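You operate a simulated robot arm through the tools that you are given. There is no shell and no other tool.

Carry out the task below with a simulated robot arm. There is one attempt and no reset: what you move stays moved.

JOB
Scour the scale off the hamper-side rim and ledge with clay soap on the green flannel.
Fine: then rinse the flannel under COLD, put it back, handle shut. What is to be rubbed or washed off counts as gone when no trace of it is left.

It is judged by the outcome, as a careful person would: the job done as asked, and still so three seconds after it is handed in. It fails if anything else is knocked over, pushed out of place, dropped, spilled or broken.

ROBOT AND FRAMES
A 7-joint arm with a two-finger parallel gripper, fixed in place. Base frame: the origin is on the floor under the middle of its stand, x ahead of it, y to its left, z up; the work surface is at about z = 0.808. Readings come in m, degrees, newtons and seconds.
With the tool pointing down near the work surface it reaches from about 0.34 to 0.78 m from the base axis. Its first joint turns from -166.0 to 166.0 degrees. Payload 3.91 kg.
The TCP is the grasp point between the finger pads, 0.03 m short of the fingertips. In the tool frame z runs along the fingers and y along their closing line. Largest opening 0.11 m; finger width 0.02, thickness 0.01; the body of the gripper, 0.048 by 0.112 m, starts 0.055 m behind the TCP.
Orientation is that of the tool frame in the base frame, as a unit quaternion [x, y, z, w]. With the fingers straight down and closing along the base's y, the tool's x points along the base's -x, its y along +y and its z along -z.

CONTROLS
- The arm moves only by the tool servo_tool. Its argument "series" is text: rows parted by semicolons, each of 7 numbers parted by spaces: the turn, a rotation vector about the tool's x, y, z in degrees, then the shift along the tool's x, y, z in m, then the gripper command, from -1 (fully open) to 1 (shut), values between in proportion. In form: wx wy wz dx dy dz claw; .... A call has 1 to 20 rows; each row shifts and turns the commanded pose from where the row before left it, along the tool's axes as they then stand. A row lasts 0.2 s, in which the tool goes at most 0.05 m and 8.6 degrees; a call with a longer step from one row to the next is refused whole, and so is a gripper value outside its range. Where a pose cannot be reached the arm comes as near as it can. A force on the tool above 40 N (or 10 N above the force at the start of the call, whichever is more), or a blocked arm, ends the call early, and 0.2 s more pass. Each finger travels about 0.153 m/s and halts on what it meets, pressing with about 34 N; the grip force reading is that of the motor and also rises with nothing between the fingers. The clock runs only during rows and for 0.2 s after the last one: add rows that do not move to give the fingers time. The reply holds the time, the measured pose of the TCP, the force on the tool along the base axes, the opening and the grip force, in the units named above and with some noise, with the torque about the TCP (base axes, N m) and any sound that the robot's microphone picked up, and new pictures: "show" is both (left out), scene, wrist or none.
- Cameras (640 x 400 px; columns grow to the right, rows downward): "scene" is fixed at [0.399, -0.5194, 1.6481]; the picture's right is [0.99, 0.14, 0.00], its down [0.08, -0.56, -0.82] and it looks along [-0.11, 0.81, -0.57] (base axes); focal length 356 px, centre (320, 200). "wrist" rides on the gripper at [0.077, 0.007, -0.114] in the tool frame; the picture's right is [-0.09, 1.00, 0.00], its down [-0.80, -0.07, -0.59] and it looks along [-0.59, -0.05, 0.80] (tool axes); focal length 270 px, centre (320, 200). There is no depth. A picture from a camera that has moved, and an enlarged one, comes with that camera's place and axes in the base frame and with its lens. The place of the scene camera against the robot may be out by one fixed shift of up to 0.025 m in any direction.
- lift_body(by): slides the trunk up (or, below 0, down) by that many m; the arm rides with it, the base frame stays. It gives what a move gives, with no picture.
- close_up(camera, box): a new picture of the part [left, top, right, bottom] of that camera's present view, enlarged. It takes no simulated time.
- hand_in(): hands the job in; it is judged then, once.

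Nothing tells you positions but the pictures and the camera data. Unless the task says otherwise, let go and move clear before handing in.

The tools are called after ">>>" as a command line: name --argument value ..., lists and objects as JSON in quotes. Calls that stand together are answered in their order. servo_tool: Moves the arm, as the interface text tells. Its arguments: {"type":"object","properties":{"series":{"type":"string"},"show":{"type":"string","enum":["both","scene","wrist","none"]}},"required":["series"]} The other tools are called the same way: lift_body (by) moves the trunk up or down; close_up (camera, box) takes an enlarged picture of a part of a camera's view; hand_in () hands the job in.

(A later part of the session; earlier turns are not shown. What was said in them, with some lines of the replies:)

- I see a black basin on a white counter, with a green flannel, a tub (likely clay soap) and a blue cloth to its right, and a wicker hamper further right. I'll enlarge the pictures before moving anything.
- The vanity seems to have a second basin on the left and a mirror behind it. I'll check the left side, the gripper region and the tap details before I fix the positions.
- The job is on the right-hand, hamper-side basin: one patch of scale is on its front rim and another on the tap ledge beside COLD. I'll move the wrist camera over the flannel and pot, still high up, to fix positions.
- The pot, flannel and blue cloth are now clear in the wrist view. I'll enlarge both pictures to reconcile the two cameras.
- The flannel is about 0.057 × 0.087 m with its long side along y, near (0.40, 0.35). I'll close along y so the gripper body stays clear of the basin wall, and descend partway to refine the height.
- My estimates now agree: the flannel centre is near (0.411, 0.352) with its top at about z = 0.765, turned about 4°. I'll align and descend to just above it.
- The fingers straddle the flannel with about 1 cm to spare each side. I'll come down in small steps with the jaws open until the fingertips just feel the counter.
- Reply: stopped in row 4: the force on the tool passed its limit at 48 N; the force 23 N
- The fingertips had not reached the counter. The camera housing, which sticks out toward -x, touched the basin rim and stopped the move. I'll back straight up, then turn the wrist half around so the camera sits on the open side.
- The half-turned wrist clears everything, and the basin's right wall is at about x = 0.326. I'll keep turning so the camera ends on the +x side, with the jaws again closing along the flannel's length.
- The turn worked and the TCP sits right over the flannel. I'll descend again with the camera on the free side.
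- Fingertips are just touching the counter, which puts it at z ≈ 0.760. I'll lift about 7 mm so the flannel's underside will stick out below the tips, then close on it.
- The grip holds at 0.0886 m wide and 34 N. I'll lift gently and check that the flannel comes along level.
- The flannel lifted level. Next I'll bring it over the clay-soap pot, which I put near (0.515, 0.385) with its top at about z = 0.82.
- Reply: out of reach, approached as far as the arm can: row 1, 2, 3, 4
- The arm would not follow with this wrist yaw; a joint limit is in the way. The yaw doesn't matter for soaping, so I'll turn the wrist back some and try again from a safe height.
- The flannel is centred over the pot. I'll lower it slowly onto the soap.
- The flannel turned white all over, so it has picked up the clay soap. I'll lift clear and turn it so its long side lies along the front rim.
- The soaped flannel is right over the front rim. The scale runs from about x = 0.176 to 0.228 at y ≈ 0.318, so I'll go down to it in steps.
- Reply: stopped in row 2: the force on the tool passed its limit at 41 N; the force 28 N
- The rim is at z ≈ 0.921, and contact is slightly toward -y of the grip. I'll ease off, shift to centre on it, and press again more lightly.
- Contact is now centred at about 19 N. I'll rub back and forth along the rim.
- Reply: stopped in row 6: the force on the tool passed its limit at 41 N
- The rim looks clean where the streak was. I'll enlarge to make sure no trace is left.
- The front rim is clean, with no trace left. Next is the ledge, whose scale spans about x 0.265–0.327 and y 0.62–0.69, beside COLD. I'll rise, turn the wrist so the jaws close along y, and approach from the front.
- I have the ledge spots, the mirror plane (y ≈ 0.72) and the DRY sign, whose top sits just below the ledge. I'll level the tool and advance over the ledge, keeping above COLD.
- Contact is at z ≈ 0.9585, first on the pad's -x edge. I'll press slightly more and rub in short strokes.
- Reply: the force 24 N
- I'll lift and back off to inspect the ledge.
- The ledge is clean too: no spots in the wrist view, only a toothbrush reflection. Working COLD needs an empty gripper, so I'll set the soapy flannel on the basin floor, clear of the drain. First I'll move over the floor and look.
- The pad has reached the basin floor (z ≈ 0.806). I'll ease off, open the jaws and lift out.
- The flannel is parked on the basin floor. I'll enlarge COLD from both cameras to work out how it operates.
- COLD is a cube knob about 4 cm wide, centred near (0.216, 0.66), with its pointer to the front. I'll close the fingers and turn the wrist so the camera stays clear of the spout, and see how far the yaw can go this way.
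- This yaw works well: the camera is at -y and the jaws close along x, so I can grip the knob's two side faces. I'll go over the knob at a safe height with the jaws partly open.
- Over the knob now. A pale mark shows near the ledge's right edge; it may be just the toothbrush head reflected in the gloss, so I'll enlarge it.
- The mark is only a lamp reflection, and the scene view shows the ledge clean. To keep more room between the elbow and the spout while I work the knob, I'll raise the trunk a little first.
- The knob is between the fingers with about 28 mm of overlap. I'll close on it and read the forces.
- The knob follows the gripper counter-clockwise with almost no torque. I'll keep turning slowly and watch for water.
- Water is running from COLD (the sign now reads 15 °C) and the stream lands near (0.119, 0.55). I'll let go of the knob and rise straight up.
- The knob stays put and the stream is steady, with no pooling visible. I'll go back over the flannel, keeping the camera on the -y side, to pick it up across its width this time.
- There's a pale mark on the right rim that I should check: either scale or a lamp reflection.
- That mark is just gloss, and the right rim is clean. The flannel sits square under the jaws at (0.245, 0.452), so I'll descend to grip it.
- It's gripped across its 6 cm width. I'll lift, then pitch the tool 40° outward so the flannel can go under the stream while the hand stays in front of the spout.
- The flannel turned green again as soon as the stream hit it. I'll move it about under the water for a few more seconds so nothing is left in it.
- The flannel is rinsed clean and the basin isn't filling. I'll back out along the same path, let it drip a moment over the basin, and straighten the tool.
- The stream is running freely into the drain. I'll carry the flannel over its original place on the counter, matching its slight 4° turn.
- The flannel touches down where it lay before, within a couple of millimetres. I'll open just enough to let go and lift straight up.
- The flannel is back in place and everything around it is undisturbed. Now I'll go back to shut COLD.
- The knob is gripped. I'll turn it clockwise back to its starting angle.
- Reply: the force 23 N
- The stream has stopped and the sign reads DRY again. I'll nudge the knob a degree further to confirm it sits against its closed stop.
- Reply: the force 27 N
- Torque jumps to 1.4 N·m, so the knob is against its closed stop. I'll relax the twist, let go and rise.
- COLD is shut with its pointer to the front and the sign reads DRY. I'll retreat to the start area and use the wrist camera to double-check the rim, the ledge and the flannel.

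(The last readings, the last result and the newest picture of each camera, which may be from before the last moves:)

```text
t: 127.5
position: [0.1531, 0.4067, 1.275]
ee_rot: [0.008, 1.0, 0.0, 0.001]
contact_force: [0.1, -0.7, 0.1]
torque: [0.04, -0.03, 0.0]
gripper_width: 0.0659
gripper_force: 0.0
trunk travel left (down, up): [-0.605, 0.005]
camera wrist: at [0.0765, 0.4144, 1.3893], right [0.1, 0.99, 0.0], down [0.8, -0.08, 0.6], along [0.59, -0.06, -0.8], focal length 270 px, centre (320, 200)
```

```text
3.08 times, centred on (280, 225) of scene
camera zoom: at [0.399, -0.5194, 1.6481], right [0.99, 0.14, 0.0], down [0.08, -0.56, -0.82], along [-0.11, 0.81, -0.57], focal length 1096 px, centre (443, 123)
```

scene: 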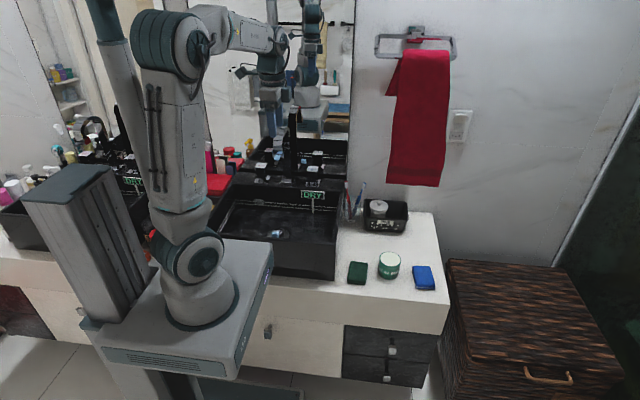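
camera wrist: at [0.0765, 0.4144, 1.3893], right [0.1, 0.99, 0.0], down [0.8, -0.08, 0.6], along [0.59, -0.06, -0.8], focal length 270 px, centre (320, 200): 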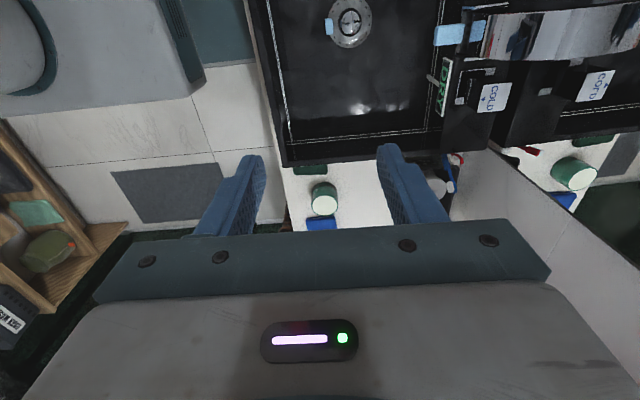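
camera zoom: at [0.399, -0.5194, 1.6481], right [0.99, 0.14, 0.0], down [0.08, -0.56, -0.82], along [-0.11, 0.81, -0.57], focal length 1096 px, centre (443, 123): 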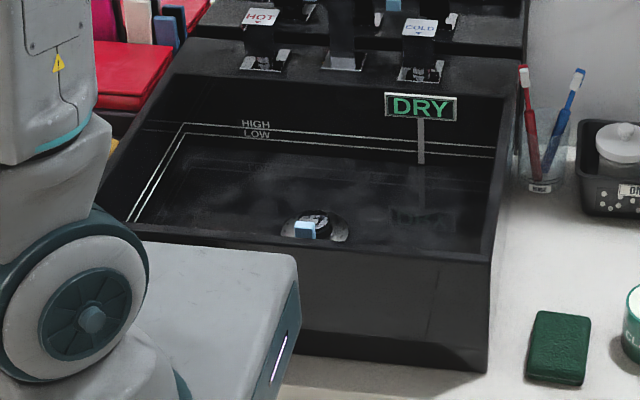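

The rim and ledge show no trace of scale from either camera. The flannel is rinsed and back in place, COLD is shut with the sign at DRY, and nothing else has moved, so I'm handing in.

>>> hand_in

```text
The job is handed in.
```

I scoured the scale off the hamper-side basin with clay soap on the green flannel, and no trace shows on its front rim or tap ledge from either camera. I took "hamper-side" to mean the right-hand basin and left the other one alone.

- **Flannel:** I rinsed it under COLD until the white soap was gone. It is back within about 3 mm of where it lay, at the same angle, and still wet.
- **COLD:** the handle is turned back against its closed stop, the stream has stopped and the sign reads DRY.
- **Contact along the way:** on the first approach to the flannel, the gripper's camera housing bumped the basin's right rim and the arm stopped itself. The later pictures show the basin and its rim unmoved and unmarked.

Nothing else was knocked, moved or spilled that I could see. I did not get a clear view of the far-left end of the front rim.
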